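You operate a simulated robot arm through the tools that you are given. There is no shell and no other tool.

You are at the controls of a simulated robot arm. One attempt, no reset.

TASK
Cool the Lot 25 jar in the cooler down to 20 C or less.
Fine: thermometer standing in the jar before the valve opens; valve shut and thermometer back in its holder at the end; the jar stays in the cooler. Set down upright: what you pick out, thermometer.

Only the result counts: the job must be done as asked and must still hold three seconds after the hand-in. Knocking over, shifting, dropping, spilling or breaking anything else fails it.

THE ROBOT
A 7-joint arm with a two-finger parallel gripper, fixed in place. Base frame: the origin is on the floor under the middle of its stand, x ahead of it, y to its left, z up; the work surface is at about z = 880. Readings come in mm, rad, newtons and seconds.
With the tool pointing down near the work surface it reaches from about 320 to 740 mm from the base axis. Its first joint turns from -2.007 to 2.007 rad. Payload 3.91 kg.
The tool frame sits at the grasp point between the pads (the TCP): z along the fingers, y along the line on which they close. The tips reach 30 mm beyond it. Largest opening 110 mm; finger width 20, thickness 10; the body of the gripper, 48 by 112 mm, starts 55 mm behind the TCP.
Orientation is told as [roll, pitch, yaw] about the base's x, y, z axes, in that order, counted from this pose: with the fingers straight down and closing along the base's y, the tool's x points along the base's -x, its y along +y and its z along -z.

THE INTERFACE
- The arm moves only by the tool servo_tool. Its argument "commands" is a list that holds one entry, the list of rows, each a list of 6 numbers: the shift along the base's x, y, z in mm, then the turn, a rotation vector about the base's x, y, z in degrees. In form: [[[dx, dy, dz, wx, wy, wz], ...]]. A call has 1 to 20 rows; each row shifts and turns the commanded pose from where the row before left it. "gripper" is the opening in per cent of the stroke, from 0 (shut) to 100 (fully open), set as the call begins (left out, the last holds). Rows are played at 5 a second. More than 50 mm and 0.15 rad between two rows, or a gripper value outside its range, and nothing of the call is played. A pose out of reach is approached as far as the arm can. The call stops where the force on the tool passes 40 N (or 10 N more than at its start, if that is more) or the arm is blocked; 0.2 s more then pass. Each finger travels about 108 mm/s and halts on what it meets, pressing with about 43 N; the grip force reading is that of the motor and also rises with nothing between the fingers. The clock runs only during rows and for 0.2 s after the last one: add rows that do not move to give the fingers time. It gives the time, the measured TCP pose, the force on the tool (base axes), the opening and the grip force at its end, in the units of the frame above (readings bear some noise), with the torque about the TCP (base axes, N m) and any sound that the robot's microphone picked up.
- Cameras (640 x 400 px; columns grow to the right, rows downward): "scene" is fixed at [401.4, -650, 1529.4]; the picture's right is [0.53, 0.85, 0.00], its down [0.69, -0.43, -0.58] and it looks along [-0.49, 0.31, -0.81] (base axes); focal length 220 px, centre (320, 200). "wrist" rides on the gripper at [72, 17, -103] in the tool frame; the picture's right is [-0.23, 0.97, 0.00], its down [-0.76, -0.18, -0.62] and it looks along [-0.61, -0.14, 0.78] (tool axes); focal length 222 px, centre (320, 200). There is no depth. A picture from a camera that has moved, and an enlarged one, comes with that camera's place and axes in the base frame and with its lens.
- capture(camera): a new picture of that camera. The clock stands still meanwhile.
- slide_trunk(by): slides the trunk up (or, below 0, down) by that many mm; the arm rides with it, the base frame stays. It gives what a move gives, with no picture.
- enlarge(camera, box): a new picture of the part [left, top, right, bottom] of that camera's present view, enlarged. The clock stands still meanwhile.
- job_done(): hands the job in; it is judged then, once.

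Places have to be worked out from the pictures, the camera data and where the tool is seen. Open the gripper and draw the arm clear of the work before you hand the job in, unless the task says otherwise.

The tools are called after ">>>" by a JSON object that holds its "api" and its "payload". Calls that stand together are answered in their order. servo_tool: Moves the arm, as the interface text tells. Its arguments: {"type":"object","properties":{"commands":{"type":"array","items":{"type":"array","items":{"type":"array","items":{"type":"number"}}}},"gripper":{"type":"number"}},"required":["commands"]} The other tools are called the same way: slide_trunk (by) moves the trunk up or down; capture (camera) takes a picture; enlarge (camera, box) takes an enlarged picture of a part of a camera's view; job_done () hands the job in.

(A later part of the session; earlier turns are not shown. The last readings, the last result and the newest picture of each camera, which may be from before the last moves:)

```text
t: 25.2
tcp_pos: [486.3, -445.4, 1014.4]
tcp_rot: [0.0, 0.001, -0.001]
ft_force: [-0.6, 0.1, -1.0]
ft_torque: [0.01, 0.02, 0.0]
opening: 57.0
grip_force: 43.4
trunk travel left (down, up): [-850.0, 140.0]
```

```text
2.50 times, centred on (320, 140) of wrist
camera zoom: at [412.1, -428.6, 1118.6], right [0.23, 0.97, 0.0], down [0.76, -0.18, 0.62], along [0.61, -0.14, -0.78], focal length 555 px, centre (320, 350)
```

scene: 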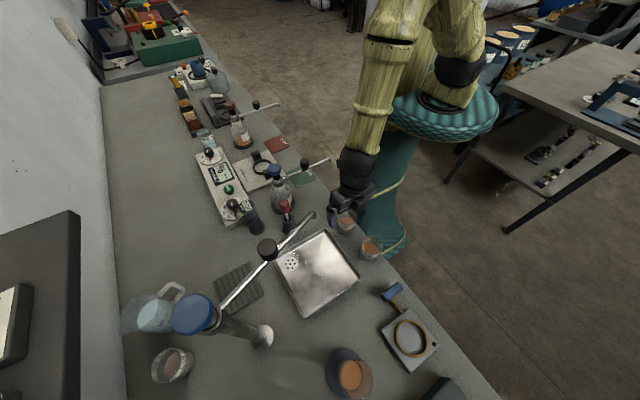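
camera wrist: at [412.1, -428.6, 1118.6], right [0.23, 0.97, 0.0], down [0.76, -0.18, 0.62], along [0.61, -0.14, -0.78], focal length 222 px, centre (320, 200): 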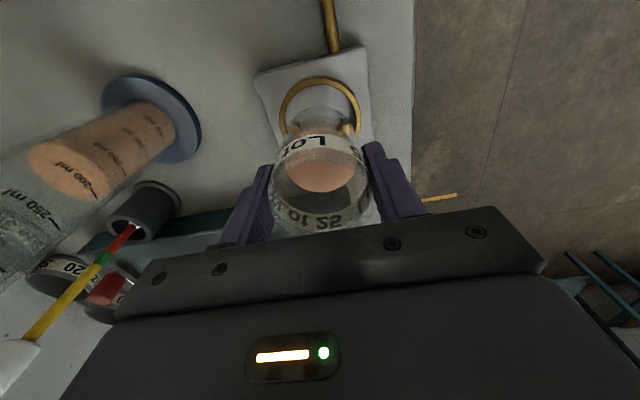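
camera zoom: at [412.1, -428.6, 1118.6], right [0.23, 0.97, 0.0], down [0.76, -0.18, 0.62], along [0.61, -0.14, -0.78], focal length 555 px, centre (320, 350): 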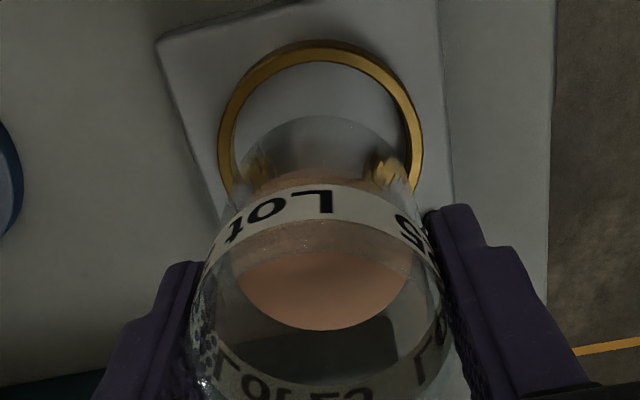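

The jar is right over the ring: ring centre ≈ (484.7, -444.5), jar axis at TCP. I lower to just above the ring and look again.

>>> {"api": "servo_tool", "payload": {"commands": [[[-0.5, 0, -8, 0, 0, 0], [0, 0, -12, 0, 0, 0], [0, 0, -8, 0, 0, 0], [0, 0, -4, 0, 0, 0], [0, 0, 0, 0, 0, 0], [0, 0, 0, 0, 0, 0]]]}}

>>> {"api": "enlarge", "payload": {"camera": "wrist", "box": [240, 60, 400, 220]}}

>>> {"api": "enlarge", "payload": {"camera": "scene", "box": [380, 300, 450, 370]}}

```text
t: 26.6
tcp_pos: [483.9, -443.8, 982.9]
tcp_rot: [0.0, -0.001, 0.0]
ft_force: [0.3, 0.4, -0.8]
ft_torque: [0.01, 0.05, 0.0]
opening: 57.1
grip_force: 43.0
trunk travel left (down, up): [-850.0, 140.0]
```

```text
2.50 times, centred on (320, 140) of wrist
camera zoom: at [410.7, -428.7, 1086.5], right [0.23, 0.97, 0.0], down [0.76, -0.18, 0.62], along [0.61, -0.14, -0.78], focal length 555 px, centre (320, 350)
```

zoom: 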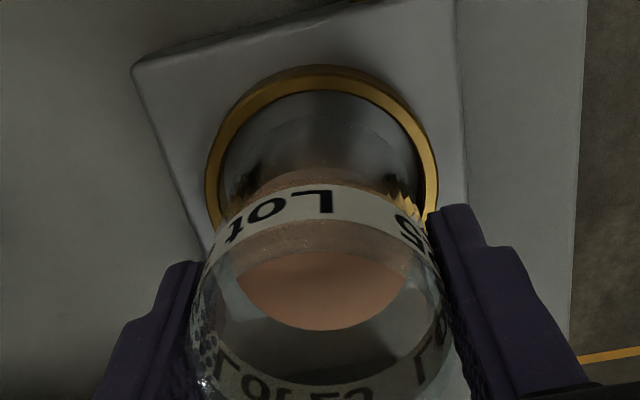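

```text
5.71 times, centred on (415, 335) of scene
camera zoom: at [401.4, -650.0, 1529.4], right [0.53, 0.85, 0.0], down [0.69, -0.43, -0.58], along [-0.49, 0.31, -0.81], focal length 1257 px, centre (-223, -571)
```

zoom: 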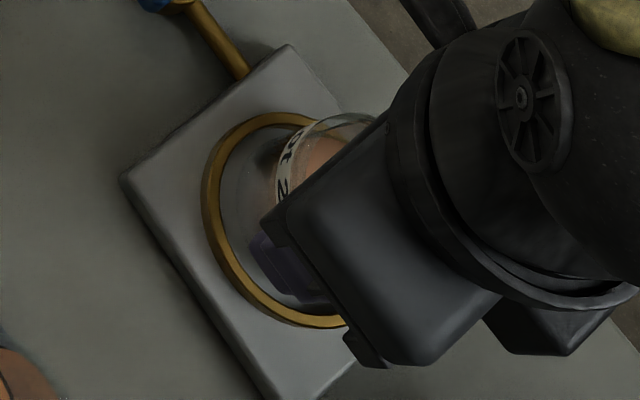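

Well centred. I lower in small steps watching the force for touch-down.

>>> {"api": "servo_tool", "payload": {"commands": [[[0, 0, -3, 0, 0, 0], [0, 0, -3, 0, 0, 0], [0, 0, -2, 0, 0, 0], [0, 0, -2, 0, 0, 0], [0, 0, 0, 0, 0, 0]]]}}

>>> {"api": "servo_tool", "payload": {"commands": [[[0, 0, -2, 0, 0, 0], [0, 0, 0, 0, 0, 0]]]}}

>>> {"api": "servo_tool", "payload": {"commands": [[[0, 0, -2, 0, 0, 0], [0, 0, 0, 0, 0, 0]]]}}

```text
t: 27.8
tcp_pos: [483.9, -445.4, 972.1]
tcp_rot: [0.001, 0.002, 0.0]
ft_force: [-0.2, 0.7, -0.9]
ft_torque: [-0.01, 0.03, 0.0]
opening: 57.2
grip_force: 42.7
trunk travel left (down, up): [-850.0, 140.0]
```

```text
t: 28.4
tcp_pos: [483.9, -445.1, 969.1]
tcp_rot: [-0.002, 0.001, -0.001]
ft_force: [0.0, 0.0, -1.5]
ft_torque: [0.01, 0.01, -0.04]
opening: 57.3
grip_force: 42.9
trunk travel left (down, up): [-850.0, 140.0]
```

```text
t: 29.0
tcp_pos: [483.6, -444.7, 967.7]
tcp_rot: [0.0, 0.0, 0.0]
ft_force: [0.2, -0.5, -0.9]
ft_torque: [-0.01, 0.0, 0.02]
opening: 57.1
grip_force: 43.3
trunk travel left (down, up): [-850.0, 140.0]
```

Jar bottom estimated z ≈ 902, no contact yet. Continuing down in small steps.

>>> {"api": "servo_tool", "payload": {"commands": [[[0, 0, -1.5, 0, 0, 0], [0, 0, 0, 0, 0, 0]]]}}

>>> {"api": "servo_tool", "payload": {"commands": [[[0, 0, -1.5, 0, 0, 0], [0, 0, 0, 0, 0, 0]]]}}

>>> {"api": "enlarge", "payload": {"camera": "wrist", "box": [240, 60, 400, 220]}}

```text
t: 29.6
tcp_pos: [483.7, -445.2, 965.4]
tcp_rot: [0.0, 0.0, 0.0]
ft_force: [-0.8, 0.2, -0.5]
ft_torque: [0.0, 0.02, 0.02]
opening: 57.2
grip_force: 42.8
trunk travel left (down, up): [-850.0, 140.0]
```

```text
t: 30.2
tcp_pos: [483.6, -444.0, 967.0]
tcp_rot: [-0.002, -0.002, -0.001]
ft_force: [-0.3, -0.8, 10.1]
ft_torque: [0.21, 0.18, 0.01]
opening: 57.3
grip_force: 43.4
trunk travel left (down, up): [-850.0, 140.0]
```

```text
2.50 times, centred on (320, 140) of wrist
camera zoom: at [410.2, -428.1, 1070.6], right [0.23, 0.97, 0.0], down [0.76, -0.18, 0.62], along [0.61, -0.14, -0.78], focal length 555 px, centre (320, 350)
```

zoom: 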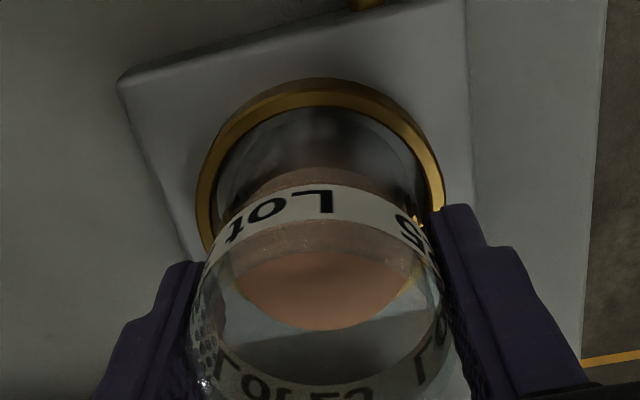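

Touch-down: 10 N upward with jar bottom ≈ 899, inside the ring. I release the jar by opening moderately, then check.

>>> {"api": "servo_tool", "payload": {"commands": [[[0, 0, 0, 0, 0, 0], [0, 0, 0, 0, 0, 0], [0, 0, 0, 0, 0, 0]]], "gripper": 68}}

>>> {"api": "capture", "payload": {"camera": "wrist"}}

```text
t: 31.0
tcp_pos: [483.6, -444.6, 964.7]
tcp_rot: [0.0, 0.0, 0.0]
ft_force: [-0.5, -0.1, 0.8]
ft_torque: [0.0, -0.01, 0.03]
opening: 74.8
grip_force: 0.1
trunk travel left (down, up): [-850.0, 140.0]
```

```text
taken
camera wrist: at [410.6, -428.1, 1069.3], right [0.23, 0.97, 0.0], down [0.76, -0.18, 0.62], along [0.61, -0.14, -0.78], focal length 222 px, centre (320, 200)
```

wrist: 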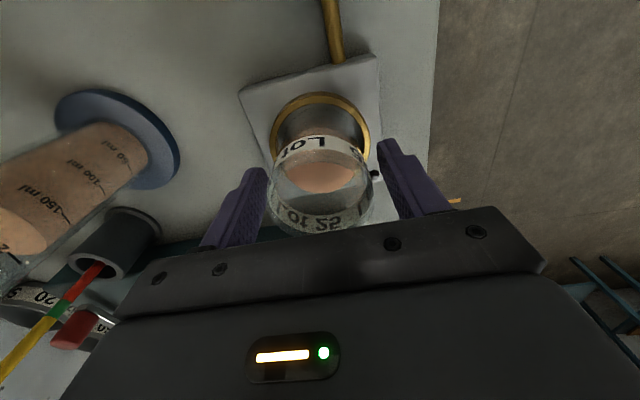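

Released. I rise straight up and check the seating.

>>> {"api": "servo_tool", "payload": {"commands": [[[0, 0, 10, 0, 0, 0], [0, 0, 20, 0, 0, 0], [0, 0, 30, 0, 0, 0], [0, 0, 30, 0, 0, 0], [0, 0, 20, 0, 0, 0], [0, 0, 0, 0, 0, 0], [0, 0, 0, 0, 0, 0]]]}}

>>> {"api": "enlarge", "payload": {"camera": "wrist", "box": [240, 20, 400, 180]}}

>>> {"api": "enlarge", "payload": {"camera": "scene", "box": [370, 270, 460, 380]}}

```text
t: 32.6
tcp_pos: [482.4, -444.7, 1075.2]
tcp_rot: [0.0, 0.0, -0.001]
ft_force: [-0.2, -0.8, -0.7]
ft_torque: [-0.01, -0.03, 0.01]
opening: 75.0
grip_force: 0.1
trunk travel left (down, up): [-850.0, 140.0]
```

```text
2.50 times, centred on (320, 100) of wrist
camera zoom: at [410.4, -427.6, 1180.0], right [0.23, 0.97, 0.0], down [0.76, -0.18, 0.62], along [0.61, -0.14, -0.78], focal length 555 px, centre (320, 450)
```

zoom: 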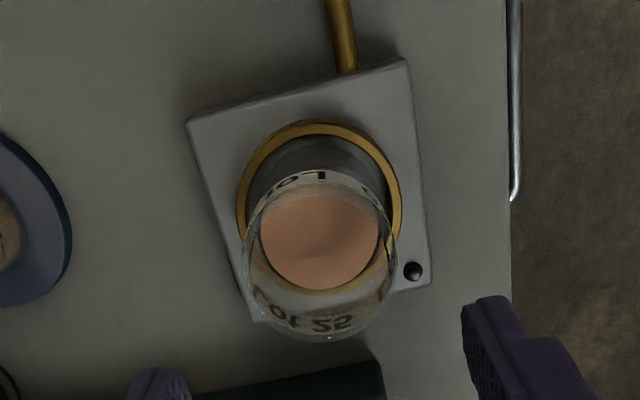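

```text
3.64 times, centred on (415, 325) of scene
camera zoom: at [401.4, -650.0, 1529.4], right [0.53, 0.85, 0.0], down [0.69, -0.43, -0.58], along [-0.49, 0.31, -0.81], focal length 800 px, centre (-26, -254)
```

zoom: 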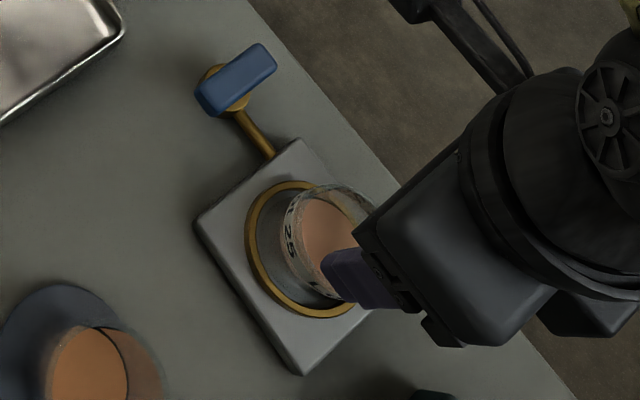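

The jar sits centred in the ring (≈486, -445, rim ≈ z 977). Now I go for the thermometer: rise, traverse along y ≈ -420, then out to above the holder.

>>> {"api": "servo_tool", "payload": {"commands": [[[0, 0, 25, 0, 0, 0], [-20, 5, 30, 0, 0, 0], [-38, 10, 30, 0, 0, 0], [-38, 10, 20, 0, 0, 0], [-38, 0, 0, 0, 0, 0], [-38, 0, 0, 0, 0, 0], [-38, 0, 0, 0, 0, 0], [-38, 0, 0, 0, 0, 0], [-38, 0, 0, 0, 0, 0], [-38, 0, 0, 0, 0, 0], [-38, 0, 0, 0, 0, 0], [-38, 0, 0, 0, 0, 0], [-30, -20, 0, 0, 0, 0], [-20, -38, 0, 0, 0, 0], [-15, -40, 0, 0, 0, 0], [-13, -40, 0, 0, 0, 0], [-10, -40, 0, 0, 0, 0], [-0.9, -30, 0, 0, 0, 0], [0, -12.3, -20, 0, 0, 0], [0, 0, 0, 0, 0, 0]]], "gripper": 100}}

>>> {"api": "capture", "payload": {"camera": "wrist"}}

>>> {"api": "enlarge", "payload": {"camera": "wrist", "box": [240, 20, 400, 180]}}

>>> {"api": "enlarge", "payload": {"camera": "scene", "box": [360, 260, 460, 380]}}

```text
t: 36.8
tcp_pos: [-3.9, -639.3, 1160.9]
tcp_rot: [0.0, 0.001, 0.001]
ft_force: [0.7, -0.5, 0.1]
ft_torque: [-0.02, 0.01, 0.0]
opening: 109.9
grip_force: 0.0
trunk travel left (down, up): [-850.0, 140.0]
```

```text
taken
camera wrist: at [-77.8, -622.8, 1265.1], right [0.23, 0.97, 0.0], down [0.76, -0.18, 0.62], along [0.61, -0.14, -0.78], focal length 222 px, centre (320, 200)
```

wrist: 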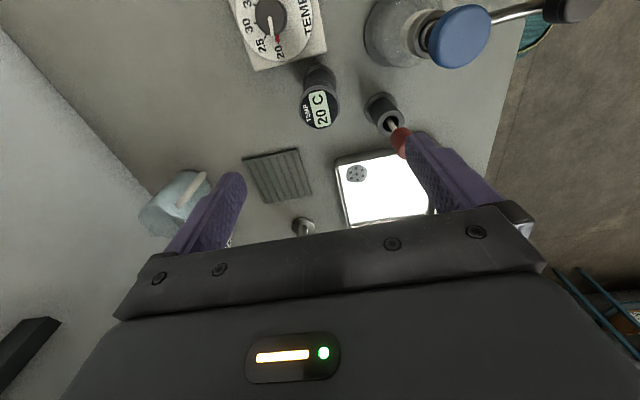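

```text
2.50 times, centred on (320, 100) of wrist
camera zoom: at [-77.8, -622.8, 1265.1], right [0.23, 0.97, 0.0], down [0.76, -0.18, 0.62], along [0.61, -0.14, -0.78], focal length 555 px, centre (320, 450)
```

zoom: 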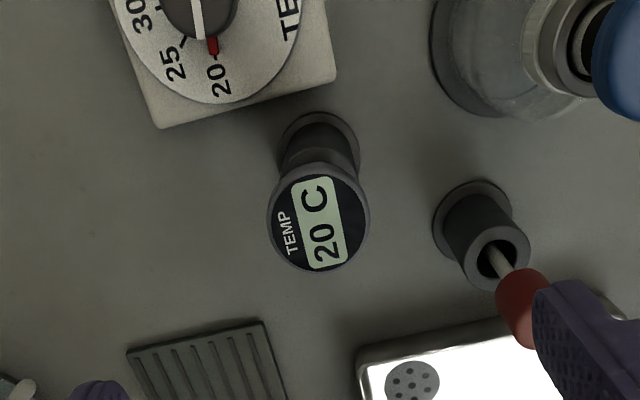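

```text
3.33 times, centred on (410, 320) of scene
camera zoom: at [401.4, -650.0, 1529.4], right [0.53, 0.85, 0.0], down [0.69, -0.43, -0.58], along [-0.49, 0.31, -0.81], focal length 733 px, centre (20, -200)
```

zoom: 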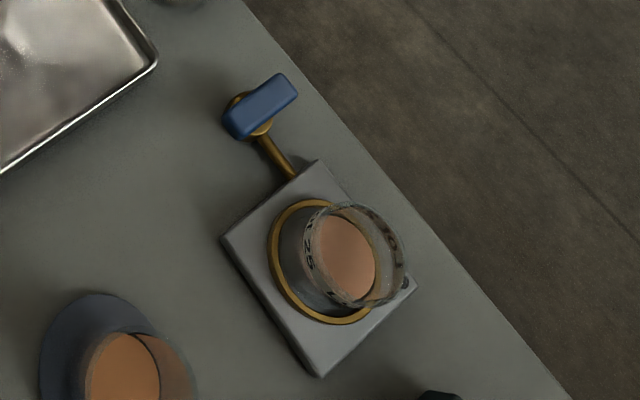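

The jar is seated; the thermometer head is centred below at ≈ (-6, -640.5). I descend to straddle the head, TCP z ≈ 1003.

>>> {"api": "servo_tool", "payload": {"commands": [[[-1, -0.4, -35, 0, 0, 0], [0, 0, -35, 0, 0, 0], [0, 0, -35, 0, 0, 0], [0, 0, -25, 0, 0, 0], [0, 0, -15, 0, 0, 0], [0, 0, -8, 0, 0, 0], [0, 0, -3.6, 0, 0, 0], [0, 0, 0, 0, 0, 0], [0, 0, 0, 0, 0, 0]]]}}

>>> {"api": "capture", "payload": {"camera": "wrist"}}

>>> {"api": "enlarge", "payload": {"camera": "scene", "box": [210, 160, 310, 250]}}

```text
t: 38.8
tcp_pos: [-5.2, -641.7, 1002.5]
tcp_rot: [-0.001, 0.0, 0.0]
ft_force: [-0.9, -0.5, 0.0]
ft_torque: [0.01, -0.01, 0.01]
opening: 110.1
grip_force: 0.1
trunk travel left (down, up): [-850.0, 140.0]
```

```text
taken
camera wrist: at [-79.3, -624.6, 1106.9], right [0.23, 0.97, 0.0], down [0.76, -0.18, 0.62], along [0.61, -0.14, -0.78], focal length 222 px, centre (320, 200)
```

wrist: 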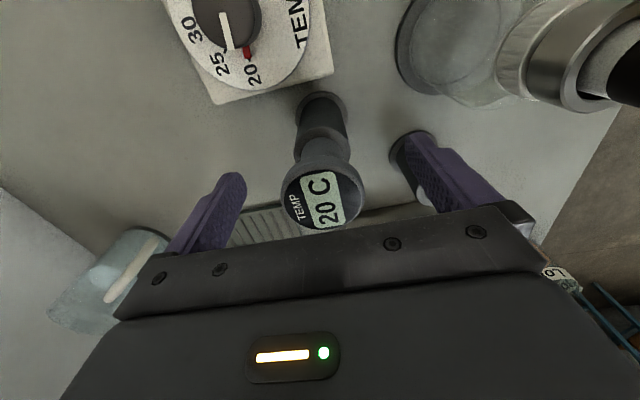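

```text
4.44 times, centred on (260, 205) of scene
camera zoom: at [401.4, -650.0, 1529.4], right [0.53, 0.85, 0.0], down [0.69, -0.43, -0.58], along [-0.49, 0.31, -0.81], focal length 978 px, centre (587, 178)
```

zoom: 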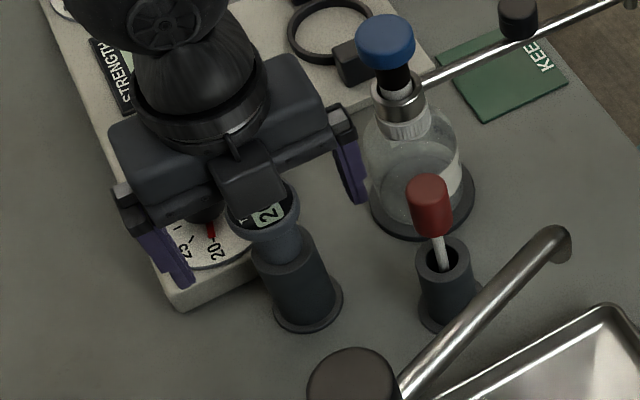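

I enlarge to centre the head precisely between the pads before closing.

>>> {"api": "enlarge", "payload": {"camera": "wrist", "box": [200, 90, 450, 240]}}

```text
2.56 times, centred on (325, 165) of wrist
camera zoom: at [-79.3, -624.6, 1106.9], right [0.23, 0.97, 0.0], down [0.76, -0.18, 0.62], along [0.61, -0.14, -0.78], focal length 569 px, centre (307, 290)
```

zoom: 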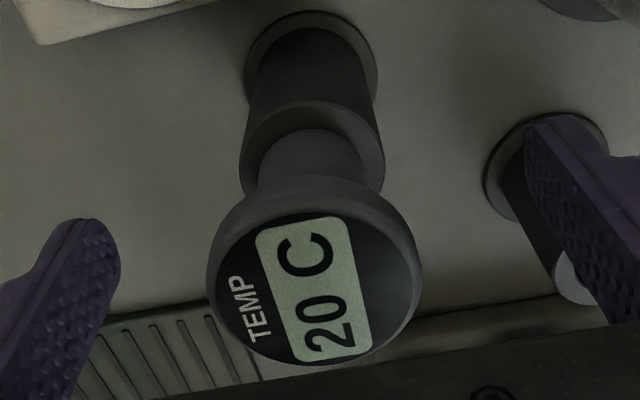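

Head centre is ≈ (-4.4, -639.0); I shift by (+1.5, +1.4) and close gently on the head.

>>> {"api": "servo_tool", "payload": {"commands": [[[1.5, 1.4, 0, 0, 0, 0], [0, 0, 0, 0, 0, 0]]], "gripper": 60}}

>>> {"api": "enlarge", "payload": {"camera": "wrist", "box": [200, 90, 450, 240]}}

```text
t: 39.4
tcp_pos: [-4.9, -638.5, 1001.9]
tcp_rot: [-0.001, -0.001, 0.0]
ft_force: [-0.8, -0.6, 0.5]
ft_torque: [-0.01, -0.06, 0.0]
opening: 66.0
grip_force: 0.1
trunk travel left (down, up): [-850.0, 140.0]
```

```text
2.56 times, centred on (325, 165) of wrist
camera zoom: at [-78.1, -623.1, 1107.6], right [0.23, 0.97, 0.0], down [0.76, -0.18, 0.62], along [0.61, -0.14, -0.78], focal length 569 px, centre (307, 290)
```

zoom: 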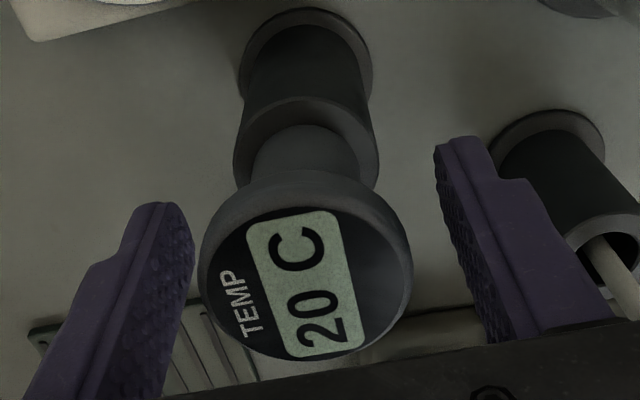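

Centred. Closing on the head.

>>> {"api": "servo_tool", "payload": {"commands": [[[0, 0, 0, 0, 0, 0], [0, 0, 0, 0, 0, 0], [0, 0, 0, 0, 0, 0], [0, 0, 0, 0, 0, 0]]], "gripper": 25}}

>>> {"api": "enlarge", "payload": {"camera": "wrist", "box": [200, 90, 450, 240]}}

>>> {"api": "servo_tool", "payload": {"commands": [[[0, 0, 0, 0, 0, 0]]]}}

>>> {"api": "servo_tool", "payload": {"commands": [[[0, 0, 0, 0, 0, 0]]]}}

```text
t: 40.4
tcp_pos: [-5.1, -639.7, 1003.2]
tcp_rot: [0.0, 0.001, -0.001]
ft_force: [0.4, -0.1, -0.5]
ft_torque: [-0.03, -0.04, 0.0]
opening: 45.1
grip_force: 43.0
trunk travel left (down, up): [-850.0, 140.0]
```

```text
2.56 times, centred on (325, 165) of wrist
camera zoom: at [-78.1, -623.1, 1107.7], right [0.23, 0.97, 0.0], down [0.76, -0.18, 0.62], along [0.61, -0.14, -0.78], focal length 569 px, centre (307, 290)
```

zoom: 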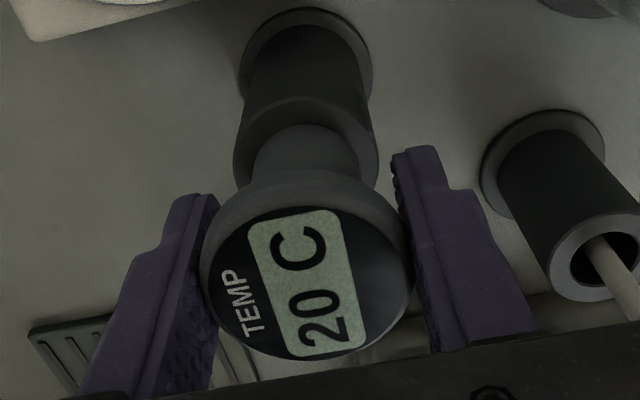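

```text
t: 40.8
tcp_pos: [-5.0, -639.8, 1003.2]
tcp_rot: [-0.001, 0.0, 0.0]
ft_force: [0.3, -1.0, 0.0]
ft_torque: [-0.02, -0.01, 0.0]
opening: 44.8
grip_force: 42.8
trunk travel left (down, up): [-850.0, 140.0]
```

```text
t: 41.2
tcp_pos: [-4.4, -639.6, 1002.9]
tcp_rot: [0.001, -0.001, 0.0]
ft_force: [-0.1, -0.1, 1.1]
ft_torque: [-0.02, 0.0, 0.0]
opening: 44.8
grip_force: 43.1
trunk travel left (down, up): [-850.0, 140.0]
```

Firm grip at 45 mm with no side load. This pose C ≈ (-4.5, -639.0, 1003.5) is my return pose. I lift straight up slowly.

>>> {"api": "servo_tool", "payload": {"commands": [[[0, 0, 5, 0, 0, 0], [0, 0, 10, 0, 0, 0], [0, 0, 15, 0, 0, 0], [0, 0, 20, 0, 0, 0], [0, 0, 20, 0, 0, 0], [0, 0, 20, 0, 0, 0], [0, 0, 20, 0, 0, 0], [0, 0, 20, 0, 0, 0], [0, 0, 10, 0, 0, 0], [0, 0, 0, 0, 0, 0], [0, 0, 0, 0, 0, 0]]]}}

>>> {"api": "enlarge", "payload": {"camera": "wrist", "box": [200, 0, 450, 240]}}

>>> {"api": "enlarge", "payload": {"camera": "scene", "box": [190, 130, 310, 250]}}

```text
t: 43.6
tcp_pos: [-3.8, -639.6, 1144.6]
tcp_rot: [-0.001, 0.001, 0.0]
ft_force: [-0.5, -0.1, -0.9]
ft_torque: [-0.02, 0.0, 0.02]
opening: 44.5
grip_force: 42.7
trunk travel left (down, up): [-850.0, 140.0]
```

```text
1.67 times, centred on (325, 120) of wrist
camera zoom: at [-77.2, -622.3, 1248.7], right [0.23, 0.97, 0.0], down [0.76, -0.18, 0.62], along [0.61, -0.14, -0.78], focal length 370 px, centre (312, 333)
```

zoom: 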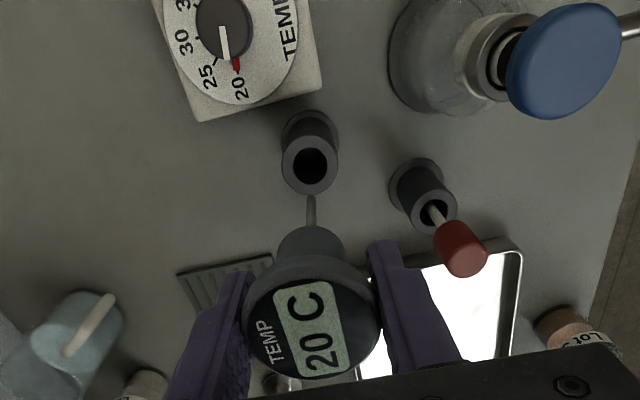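

```text
3.33 times, centred on (250, 190) of scene
camera zoom: at [401.4, -650.0, 1529.4], right [0.53, 0.85, 0.0], down [0.69, -0.43, -0.58], along [-0.49, 0.31, -0.81], focal length 733 px, centre (553, 233)
```

zoom: 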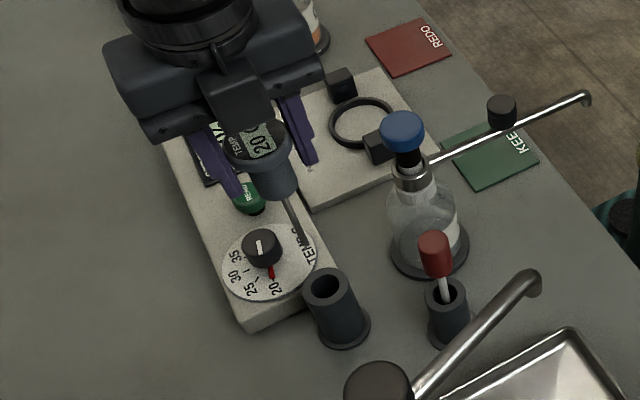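

The thermometer is a head + 29 mm body on a thin probe; tip ≈ 118 mm below the TCP, and its seat/hole in the holder is visible. I raise it so the tip clears the flasks (tip > 1100) and carry it toward the cooler.

>>> {"api": "servo_tool", "payload": {"commands": [[[0, 0, 10, 0, 0, 0], [0, 0, 20, 0, 0, 0], [0, 0, 20, 0, 0, 0], [0, 0, 20, 0, 0, 0], [0, 5, 10, 0, 0, 0], [5, 15, 0, 0, 0, 0], [10, 30, 0, 0, 0, 0], [12, 38, 0, 0, 0, 0], [12, 38, 0, 0, 0, 0], [12, 38, 0, 0, 0, 0], [14, 33, 0, 0, 0, 0], [20, 20, 0, 0, 0, 0], [30, 15, 0, 0, 0, 0], [30, 5, 0, 0, 0, 0], [20, 0, 0, 0, 0, 0], [0, 0, 0, 0, 0, 0]]]}}

>>> {"api": "capture", "payload": {"camera": "wrist"}}

>>> {"api": "capture", "payload": {"camera": "scene"}}

```text
t: 47.0
tcp_pos: [159.5, -401.5, 1224.6]
tcp_rot: [-0.001, -0.001, -0.001]
ft_force: [0.3, 0.1, -1.3]
ft_torque: [0.0, -0.02, 0.02]
opening: 44.7
grip_force: 43.3
trunk travel left (down, up): [-850.0, 140.0]
```

```text
taken
camera wrist: at [86.3, -385.2, 1328.9], right [0.23, 0.97, 0.0], down [0.76, -0.18, 0.62], along [0.61, -0.14, -0.78], focal length 222 px, centre (320, 200)
```

wrist: 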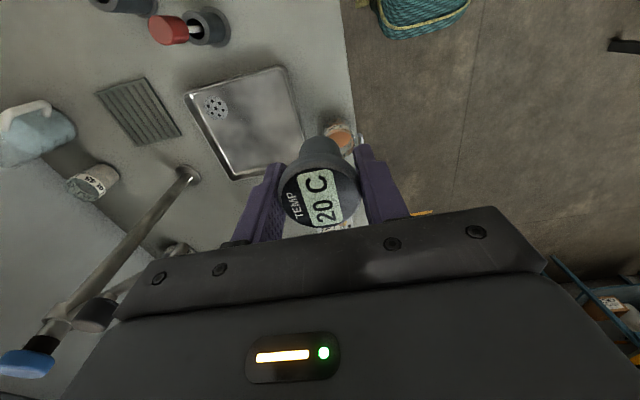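

```text
taken
```

scene: 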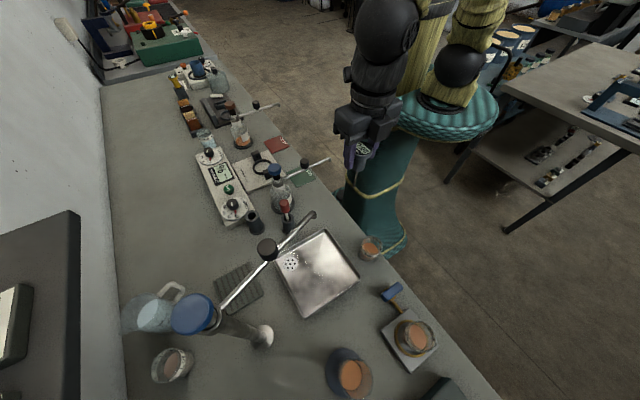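

Carrying on to above the cooler on its robot side, then tilting the hand 20° so the thermometer will lean toward +y (robot side) in the jar.

>>> {"api": "servo_tool", "payload": {"commands": [[[20, 1, -3, 0, 0, 0], [35, 2, -5, 0, 0, 0], [38, 2, -5, 0, 0, 0], [38, 2, -5, 0, 0, 0], [38, 2, -5, 0, 0, 0], [38, 2, -5, 0, 0, 0], [38, 2, -5, 0, 0, 0], [38, 1.9, -5, 0, 0, 0], [27, 0, -3.5, 0, 0, 0], [15, 0, -2, 0, 0, 0], [0, 0, 0, -4, 0, 0], [0, 0, 0, -5, 0, 0], [0, 0, 0, -5, 0, 0], [0, 0, 0, -4, 0, 0], [0, 0, 0, -2, 0, 0], [0, 0, 0, 0, 0, 0], [0, 0, 0, 0, 0, 0]]]}}

>>> {"api": "capture", "payload": {"camera": "wrist"}}

>>> {"api": "enlarge", "payload": {"camera": "scene", "box": [360, 200, 520, 360]}}

```text
t: 50.6
tcp_pos: [485.8, -387.2, 1180.1]
tcp_rot: [-0.349, 0.0, 0.001]
ft_force: [0.5, -0.2, -1.5]
ft_torque: [-0.01, 0.02, 0.0]
opening: 44.6
grip_force: 43.2
trunk travel left (down, up): [-850.0, 140.0]
```

```text
taken
camera wrist: at [412.7, -336.3, 1272.6], right [0.23, 0.91, -0.33], down [0.76, 0.05, 0.65], along [0.61, -0.4, -0.69], focal length 222 px, centre (320, 200)
```

wrist: 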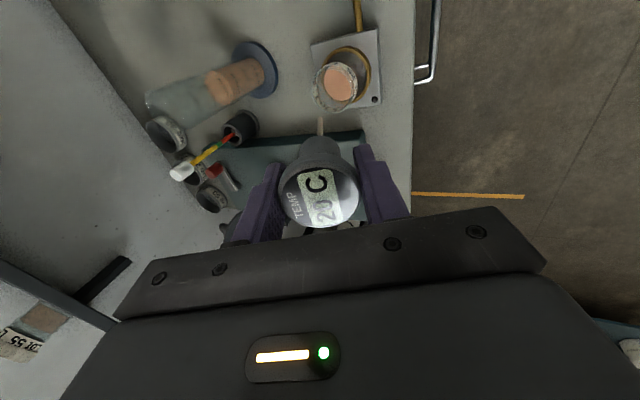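

```text
2.50 times, centred on (440, 280) of scene
camera zoom: at [401.4, -650.0, 1529.4], right [0.53, 0.85, 0.0], down [0.69, -0.43, -0.58], along [-0.49, 0.31, -0.81], focal length 550 px, centre (20, 0)
```

zoom: 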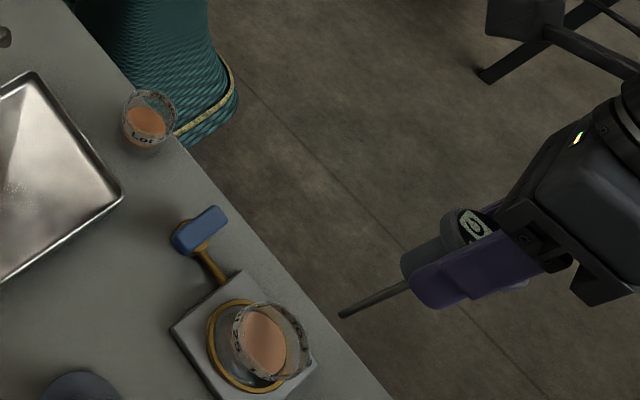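

Tilt reached; the probe tip appears exactly where predicted on the tool axis. I zoom in on the jar to confirm its place relative to the planned insertion line.

>>> {"api": "enlarge", "payload": {"camera": "wrist", "box": [280, 20, 400, 140]}}

>>> {"api": "enlarge", "payload": {"camera": "scene", "box": [380, 300, 450, 370]}}

```text
3.33 times, centred on (340, 80) of wrist
camera zoom: at [412.7, -336.3, 1272.6], right [0.23, 0.91, -0.33], down [0.76, 0.05, 0.65], along [0.61, -0.4, -0.69], focal length 740 px, centre (253, 600)
```

zoom: 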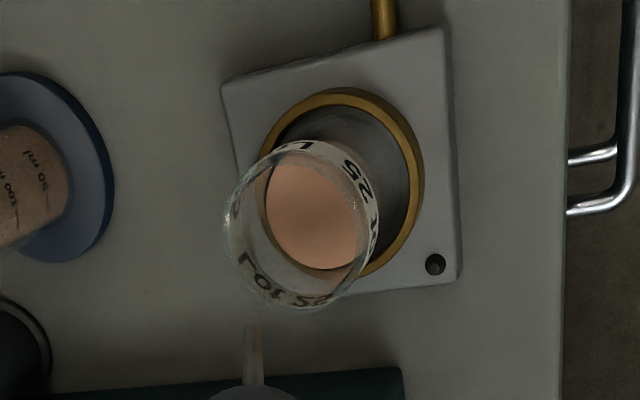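

```text
5.71 times, centred on (415, 335) of scene
camera zoom: at [401.4, -650.0, 1529.4], right [0.53, 0.85, 0.0], down [0.69, -0.43, -0.58], along [-0.49, 0.31, -0.81], focal length 1257 px, centre (-223, -571)
```

zoom: 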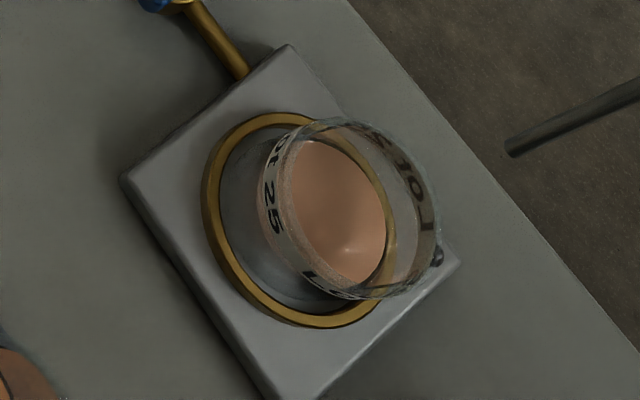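

Combining views, jar centre ≈ (485.2, -444.5), rim ≈ z 968. I increase the tilt to 23° (close to the natural lean angle) and move to the start of the insertion line, tip ~30 mm above the rim.

>>> {"api": "servo_tool", "payload": {"commands": [[[-0.3, 4, -20, -1.5, 0, 0], [0, 4.9, -20, -1.5, 0, 0], [0, 0, -20, 0, 0, 0], [0, 0, -12.2, 0, 0, 0], [0, 0, 0, 0, 0, 0], [0, 0, 0, 0, 0, 0]]]}}

>>> {"api": "enlarge", "payload": {"camera": "wrist", "box": [240, 20, 400, 240]}}

>>> {"api": "enlarge", "payload": {"camera": "scene", "box": [370, 260, 480, 370]}}

```text
t: 52.0
tcp_pos: [485.0, -377.0, 1109.8]
tcp_rot: [-0.402, 0.001, 0.002]
ft_force: [-0.7, 0.8, -0.5]
ft_torque: [0.06, 0.02, 0.0]
opening: 44.8
grip_force: 43.1
trunk travel left (down, up): [-850.0, 140.0]
```

```text
1.82 times, centred on (320, 130) of wrist
camera zoom: at [412.6, -322.4, 1198.7], right [0.23, 0.9, -0.38], down [0.76, 0.08, 0.64], along [0.61, -0.44, -0.66], focal length 404 px, centre (320, 327)
```

zoom: 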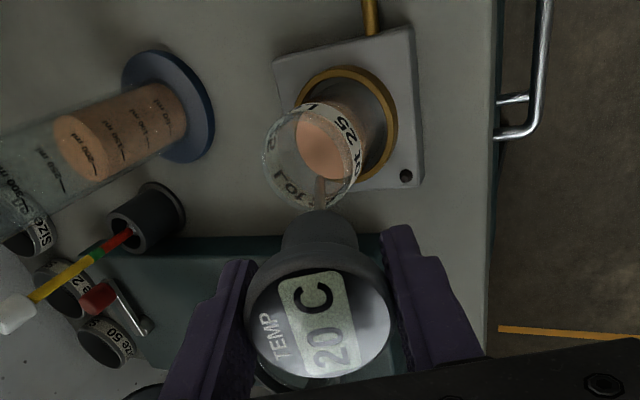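

```text
3.64 times, centred on (425, 315) of scene
camera zoom: at [401.4, -650.0, 1529.4], right [0.53, 0.85, 0.0], down [0.69, -0.43, -0.58], along [-0.49, 0.31, -0.81], focal length 800 px, centre (-62, -218)
```

zoom: 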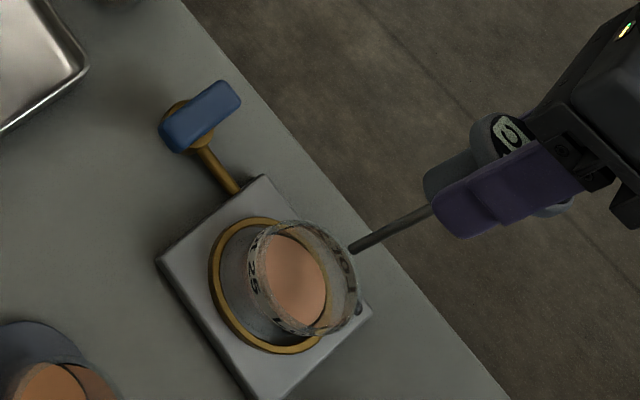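

Tip is lined up over the jar mouth. I slide in along the tilted axis, 75 mm first.

>>> {"api": "servo_tool", "payload": {"commands": [[[0, -3.9, -9.2, 0, 0, 0], [0, -5.86, -13.8, 0, 0, 0], [0, -5.86, -13.8, 0, 0, 0], [0, -5.86, -13.8, 0, 0, 0], [0, -5.86, -13.8, 0, 0, 0], [0, -1.95, -4.6, 0, 0, 0], [0, 0, 0, 0, 0, 0]]]}}

>>> {"api": "enlarge", "payload": {"camera": "wrist", "box": [240, 20, 400, 240]}}

>>> {"api": "enlarge", "payload": {"camera": "scene", "box": [380, 290, 460, 370]}}

```text
t: 53.6
tcp_pos: [485.3, -406.3, 1038.5]
tcp_rot: [-0.401, 0.0, 0.001]
ft_force: [0.1, 0.7, -1.3]
ft_torque: [0.0, -0.02, -0.03]
opening: 44.7
grip_force: 43.3
trunk travel left (down, up): [-850.0, 140.0]
```

```text
1.82 times, centred on (320, 130) of wrist
camera zoom: at [412.7, -352.0, 1128.6], right [0.23, 0.9, -0.38], down [0.76, 0.08, 0.64], along [0.61, -0.44, -0.66], focal length 404 px, centre (320, 327)
```

zoom: 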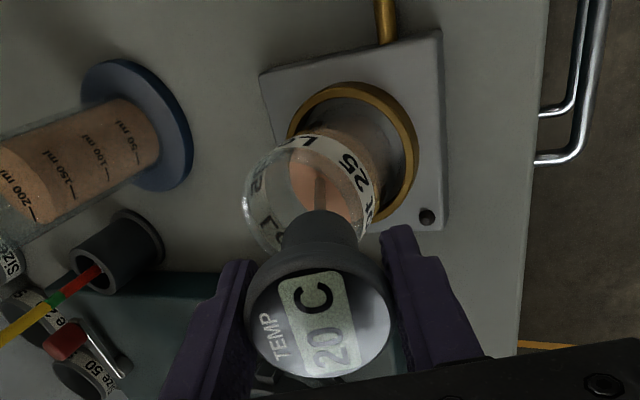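

```text
5.00 times, centred on (420, 330) of scene
camera zoom: at [401.4, -650.0, 1529.4], right [0.53, 0.85, 0.0], down [0.69, -0.43, -0.58], along [-0.49, 0.31, -0.81], focal length 1100 px, centre (-180, -450)
```

zoom: 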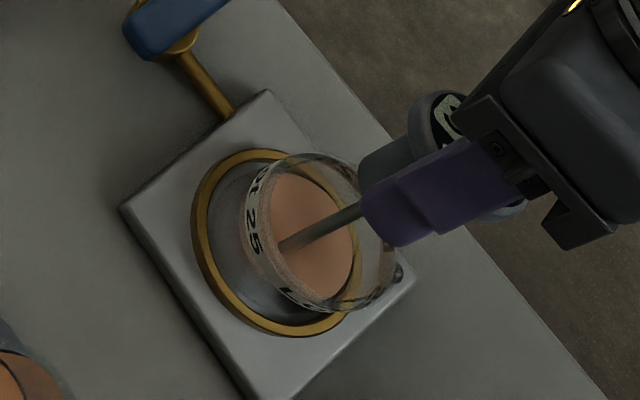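

Probe is inside, tip in the liquid region, no contact. I continue in smaller steps.

>>> {"api": "servo_tool", "payload": {"commands": [[[0, -2.34, -5.52, 0, 0, 0], [0, -2.34, -5.52, 0, 0, 0], [0, -1.95, -4.6, 0, 0, 0], [0, 0, 0, 0, 0, 0]]]}}

>>> {"api": "enlarge", "payload": {"camera": "wrist", "box": [240, 20, 400, 240]}}

>>> {"api": "enlarge", "payload": {"camera": "scene", "box": [380, 290, 460, 370]}}

```text
t: 54.6
tcp_pos: [486.4, -415.2, 1023.4]
tcp_rot: [-0.404, 0.0, 0.002]
ft_force: [0.3, 0.2, 3.2]
ft_torque: [0.03, -0.01, 0.0]
opening: 44.6
grip_force: 43.0
trunk travel left (down, up): [-850.0, 140.0]
```

```text
1.82 times, centred on (320, 130) of wrist
camera zoom: at [412.9, -359.1, 1113.1], right [0.23, 0.9, -0.38], down [0.76, 0.08, 0.64], along [0.61, -0.44, -0.66], focal length 404 px, centre (320, 327)
```

zoom: 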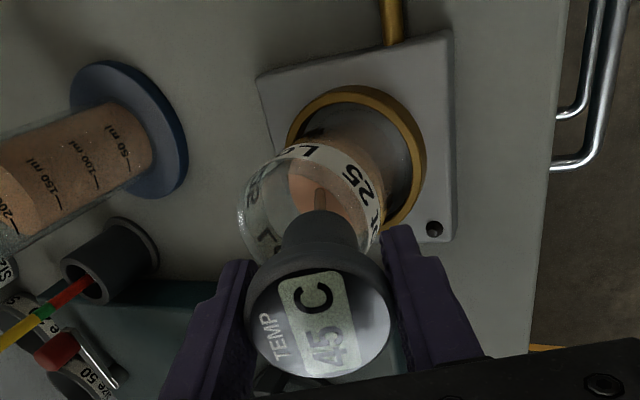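

```text
5.00 times, centred on (420, 330) of scene
camera zoom: at [401.4, -650.0, 1529.4], right [0.53, 0.85, 0.0], down [0.69, -0.43, -0.58], along [-0.49, 0.31, -0.81], focal length 1100 px, centre (-180, -450)
```

zoom: 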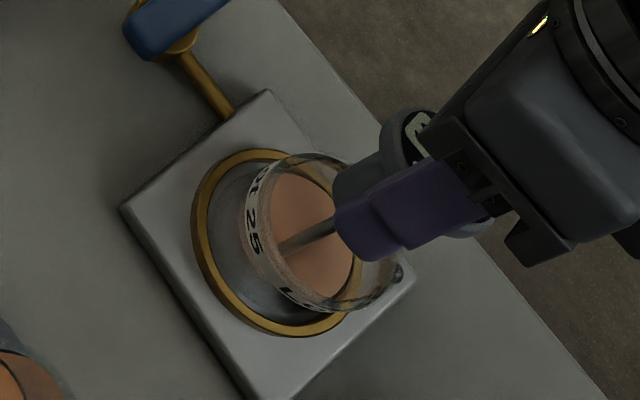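

The display jumped to 45 C (probe in the liquid) and I feel ~4 N of contact, probably the thermometer's body edge on the jar rim. I nudge 2 mm in -y to see whether it frees up.

>>> {"api": "servo_tool", "payload": {"commands": [[[0, -1, 0, 0, 0, 0], [0, -1, 0, 0, 0, 0], [0, 0, 0, 0, 0, 0]]]}}

>>> {"api": "servo_tool", "payload": {"commands": [[[0, 0, 0, 0, 0, 0]]]}}

>>> {"api": "enlarge", "payload": {"camera": "wrist", "box": [270, 80, 370, 180]}}

>>> {"api": "enlarge", "payload": {"camera": "scene", "box": [395, 310, 440, 350]}}

```text
t: 55.4
tcp_pos: [485.8, -416.1, 1023.3]
tcp_rot: [-0.401, -0.001, 0.0]
ft_force: [-0.2, 1.0, 0.0]
ft_torque: [0.04, 0.0, 0.01]
opening: 44.7
grip_force: 42.7
trunk travel left (down, up): [-850.0, 140.0]
```

```text
t: 55.8
tcp_pos: [484.5, -416.3, 1022.9]
tcp_rot: [-0.402, -0.001, 0.001]
ft_force: [0.5, 1.3, 0.2]
ft_torque: [0.01, -0.01, -0.01]
opening: 44.8
grip_force: 42.8
trunk travel left (down, up): [-850.0, 140.0]
```

```text
4.00 times, centred on (320, 130) of wrist
camera zoom: at [412.3, -360.8, 1113.1], right [0.23, 0.9, -0.38], down [0.76, 0.08, 0.64], along [0.61, -0.44, -0.66], focal length 888 px, centre (320, 480)
```

zoom: 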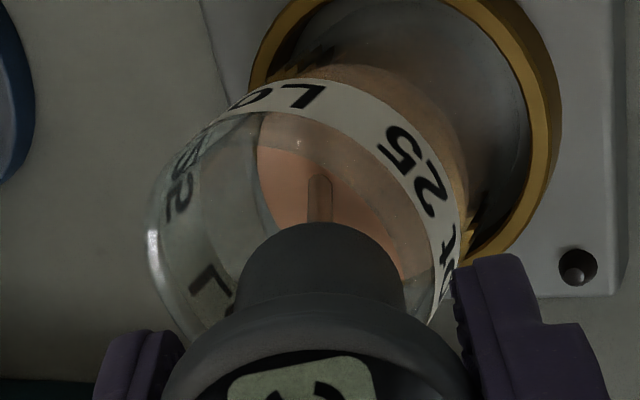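

```text
10.00 times, centred on (418, 330) of scene
camera zoom: at [401.4, -650.0, 1529.4], right [0.53, 0.85, 0.0], down [0.69, -0.43, -0.58], along [-0.49, 0.31, -0.81], focal length 2200 px, centre (-655, -1100)
```

zoom: 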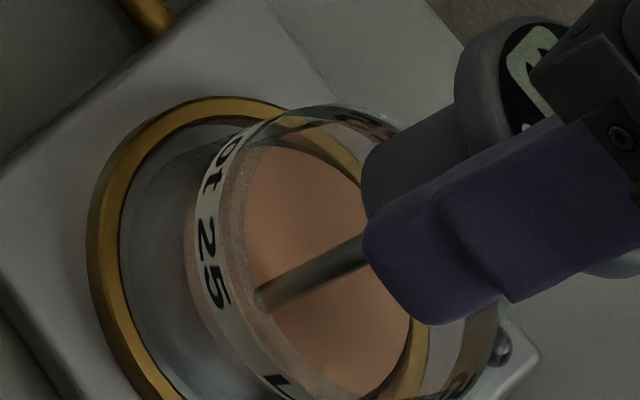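

The force vanished, so it was the rim. I continue down along the tilted axis from this shifted line in small steps.

>>> {"api": "servo_tool", "payload": {"commands": [[[0, -1.17, -2.76, 0, 0, 0], [0, -1.17, -2.76, 0, 0, 0], [0, 0, 0, 0, 0, 0]]]}}

>>> {"api": "servo_tool", "payload": {"commands": [[[0, -1.17, -2.76, 0, 0, 0], [0, 0, 0, 0, 0, 0]]]}}

```text
t: 56.6
tcp_pos: [485.5, -419.3, 1017.8]
tcp_rot: [-0.402, 0.0, 0.0]
ft_force: [-0.3, -0.7, -0.9]
ft_torque: [0.0, 0.03, 0.04]
opening: 44.9
grip_force: 43.1
trunk travel left (down, up): [-850.0, 140.0]
```

```text
t: 57.2
tcp_pos: [485.0, -420.4, 1015.8]
tcp_rot: [-0.401, 0.002, 0.0]
ft_force: [0.9, -0.1, -0.7]
ft_torque: [0.0, 0.0, -0.02]
opening: 44.9
grip_force: 42.9
trunk travel left (down, up): [-850.0, 140.0]
```

No contact yet; tip ≈ z 906. Continuing in ~2 mm steps to find the floor.

>>> {"api": "servo_tool", "payload": {"commands": [[[0, -0.4, -1.8, 0, 0, 0], [0, 0, 0, 0, 0, 0]]]}}

>>> {"api": "servo_tool", "payload": {"commands": [[[0, -0.4, -1.8, 0, 0, 0], [0, 0, 0, 0, 0, 0]]]}}

>>> {"api": "enlarge", "payload": {"camera": "wrist", "box": [240, 20, 400, 240]}}

>>> {"api": "enlarge", "payload": {"camera": "scene", "box": [395, 310, 440, 350]}}

```text
t: 57.8
tcp_pos: [484.8, -420.2, 1014.5]
tcp_rot: [-0.403, -0.002, -0.002]
ft_force: [0.9, 1.2, 10.2]
ft_torque: [-0.17, -0.08, 0.03]
opening: 44.8
grip_force: 43.0
trunk travel left (down, up): [-850.0, 140.0]
```

```text
t: 58.4
tcp_pos: [485.2, -419.5, 1015.5]
tcp_rot: [-0.406, -0.003, -0.002]
ft_force: [0.2, 2.8, 21.2]
ft_torque: [-0.18, -0.01, 0.0]
opening: 44.7
grip_force: 42.3
trunk travel left (down, up): [-850.0, 140.0]
```

```text
1.82 times, centred on (320, 130) of wrist
camera zoom: at [411.5, -364.2, 1103.9], right [0.23, 0.9, -0.38], down [0.76, 0.08, 0.65], along [0.61, -0.44, -0.66], focal length 404 px, centre (320, 327)
```

zoom: 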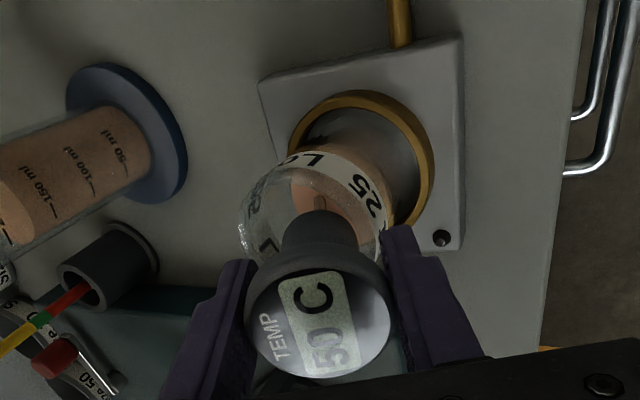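

```text
10.00 times, centred on (418, 330) of scene
camera zoom: at [401.4, -650.0, 1529.4], right [0.53, 0.85, 0.0], down [0.69, -0.43, -0.58], along [-0.49, 0.31, -0.81], focal length 2200 px, centre (-655, -1100)
```

zoom: 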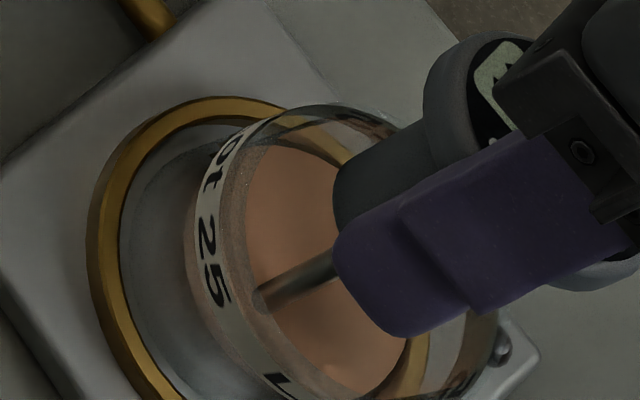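

Floor contact found at TCP z ≈ 1014.7 (reading now climbing toward 50 C). I back off the press to a light touch, then check.

>>> {"api": "servo_tool", "payload": {"commands": [[[0, 0.3, 1.4, 0, 0, 0], [0, 0.3, 1.4, 0, 0, 0], [0, 0, 0, 0, 0, 0]]]}}

```text
t: 59.2
tcp_pos: [484.4, -419.3, 1015.0]
tcp_rot: [-0.403, -0.002, 0.0]
ft_force: [2.6, -1.5, 14.3]
ft_torque: [-0.52, -0.14, 0.1]
opening: 44.8
grip_force: 43.1
trunk travel left (down, up): [-850.0, 140.0]
```

Still 14 N at the tip. I raise a little more along the axis.

>>> {"api": "servo_tool", "payload": {"commands": [[[0, 0.3, 1, 0, 0, 0], [0, 0.2, 0.6, 0, 0, 0], [0, 0, 0, 0, 0, 0]]]}}

>>> {"api": "servo_tool", "payload": {"commands": [[[0, 0, 0, 0, 0, 0]]]}}

```text
t: 60.0
tcp_pos: [484.8, -418.6, 1015.6]
tcp_rot: [-0.399, 0.002, -0.001]
ft_force: [-0.7, -1.0, 2.6]
ft_torque: [-0.18, 0.03, -0.02]
opening: 44.9
grip_force: 43.4
trunk travel left (down, up): [-850.0, 140.0]
```

```text
t: 60.4
tcp_pos: [485.3, -418.5, 1016.4]
tcp_rot: [-0.4, 0.003, 0.0]
ft_force: [-0.7, -0.6, 0.3]
ft_torque: [0.02, 0.04, -0.04]
opening: 45.0
grip_force: 43.0
trunk travel left (down, up): [-850.0, 140.0]
```

Light touch now. I release by opening to ~66 mm and watch where the thermometer settles.

>>> {"api": "servo_tool", "payload": {"commands": [[[0, 0, 0, 0, 0, 0], [0, 0, 0, 0, 0, 0], [0, 0, 0, 0, 0, 0], [0, 0, 0, 0, 0, 0]]], "gripper": 60}}

>>> {"api": "enlarge", "payload": {"camera": "wrist", "box": [200, 20, 440, 240]}}

>>> {"api": "enlarge", "payload": {"camera": "scene", "box": [390, 290, 460, 350]}}

```text
t: 61.4
tcp_pos: [485.6, -419.3, 1015.4]
tcp_rot: [-0.401, -0.001, -0.002]
ft_force: [0.0, -0.1, 0.3]
ft_torque: [-0.02, -0.01, 0.02]
opening: 65.8
grip_force: 0.0
trunk travel left (down, up): [-850.0, 140.0]
```

```text
1.82 times, centred on (320, 130) of wrist
camera zoom: at [412.4, -364.0, 1105.6], right [0.23, 0.9, -0.38], down [0.76, 0.08, 0.64], along [0.61, -0.44, -0.66], focal length 404 px, centre (320, 327)
```

zoom: 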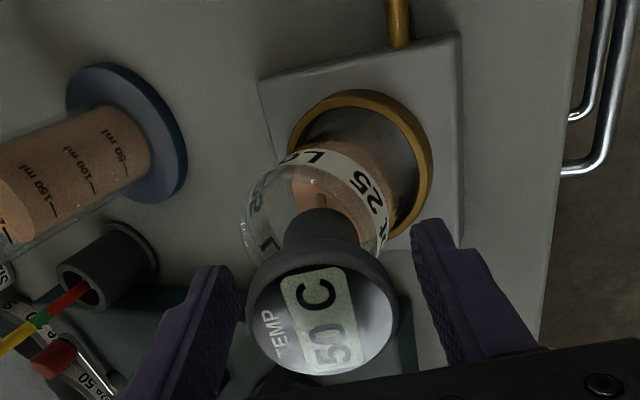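

```text
6.67 times, centred on (425, 320) of scene
camera zoom: at [401.4, -650.0, 1529.4], right [0.53, 0.85, 0.0], down [0.69, -0.43, -0.58], along [-0.49, 0.31, -0.81], focal length 1467 px, centre (-380, -600)
```

zoom: 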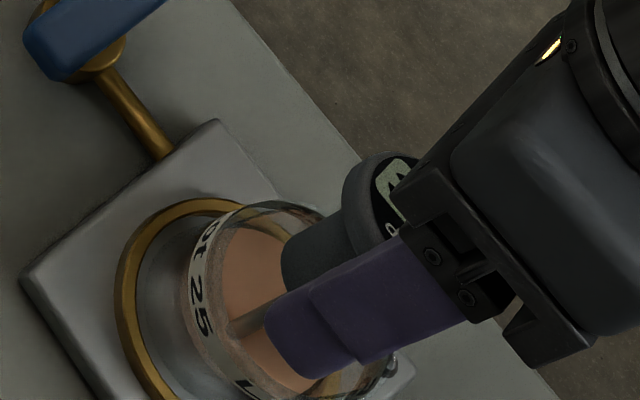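

It stays standing/leaning in the jar with gaps on both sides, reading 50 C. I retract straight along the tool axis.

>>> {"api": "servo_tool", "payload": {"commands": [[[0, 1.95, 4.6, 0, 0, 0], [0, 3.9, 9.2, 0, 0, 0], [0, 5.86, 13.8, 0, 0, 0], [0, 7.8, 18.4, 0, 0, 0], [0, 9.8, 23, 0, 0, 0], [0, 9.8, 23, 0, 0, 0], [0, 0, 0, 0, 0, 0]]]}}

>>> {"api": "capture", "payload": {"camera": "wrist"}}

>>> {"api": "enlarge", "payload": {"camera": "scene", "box": [370, 270, 470, 370]}}

```text
t: 63.0
tcp_pos: [485.6, -381.5, 1108.4]
tcp_rot: [-0.402, 0.002, -0.001]
ft_force: [0.1, 1.1, 0.5]
ft_torque: [0.01, -0.04, 0.0]
opening: 66.2
grip_force: 0.2
trunk travel left (down, up): [-850.0, 140.0]
```

```text
taken
camera wrist: at [412.4, -325.3, 1198.0], right [0.23, 0.9, -0.38], down [0.76, 0.08, 0.64], along [0.61, -0.44, -0.67], focal length 222 px, centre (320, 200)
```

wrist: 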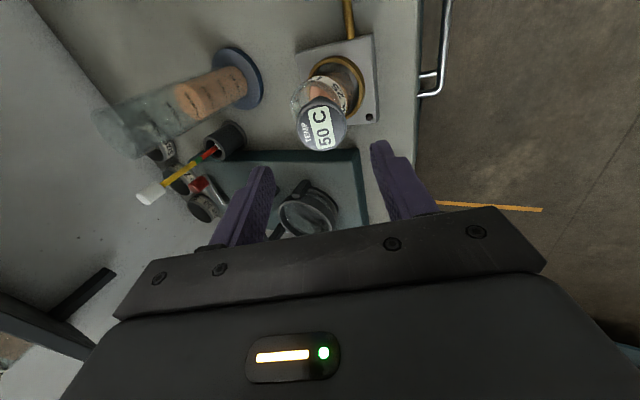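

```text
4.00 times, centred on (420, 320) of scene
camera zoom: at [401.4, -650.0, 1529.4], right [0.53, 0.85, 0.0], down [0.69, -0.43, -0.58], along [-0.49, 0.31, -0.81], focal length 880 px, centre (-80, -280)
```

zoom: 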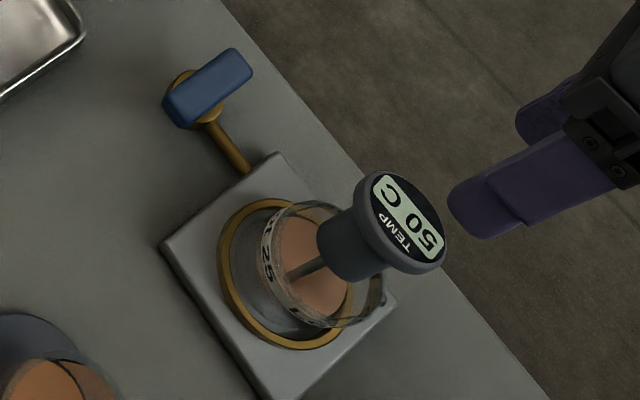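

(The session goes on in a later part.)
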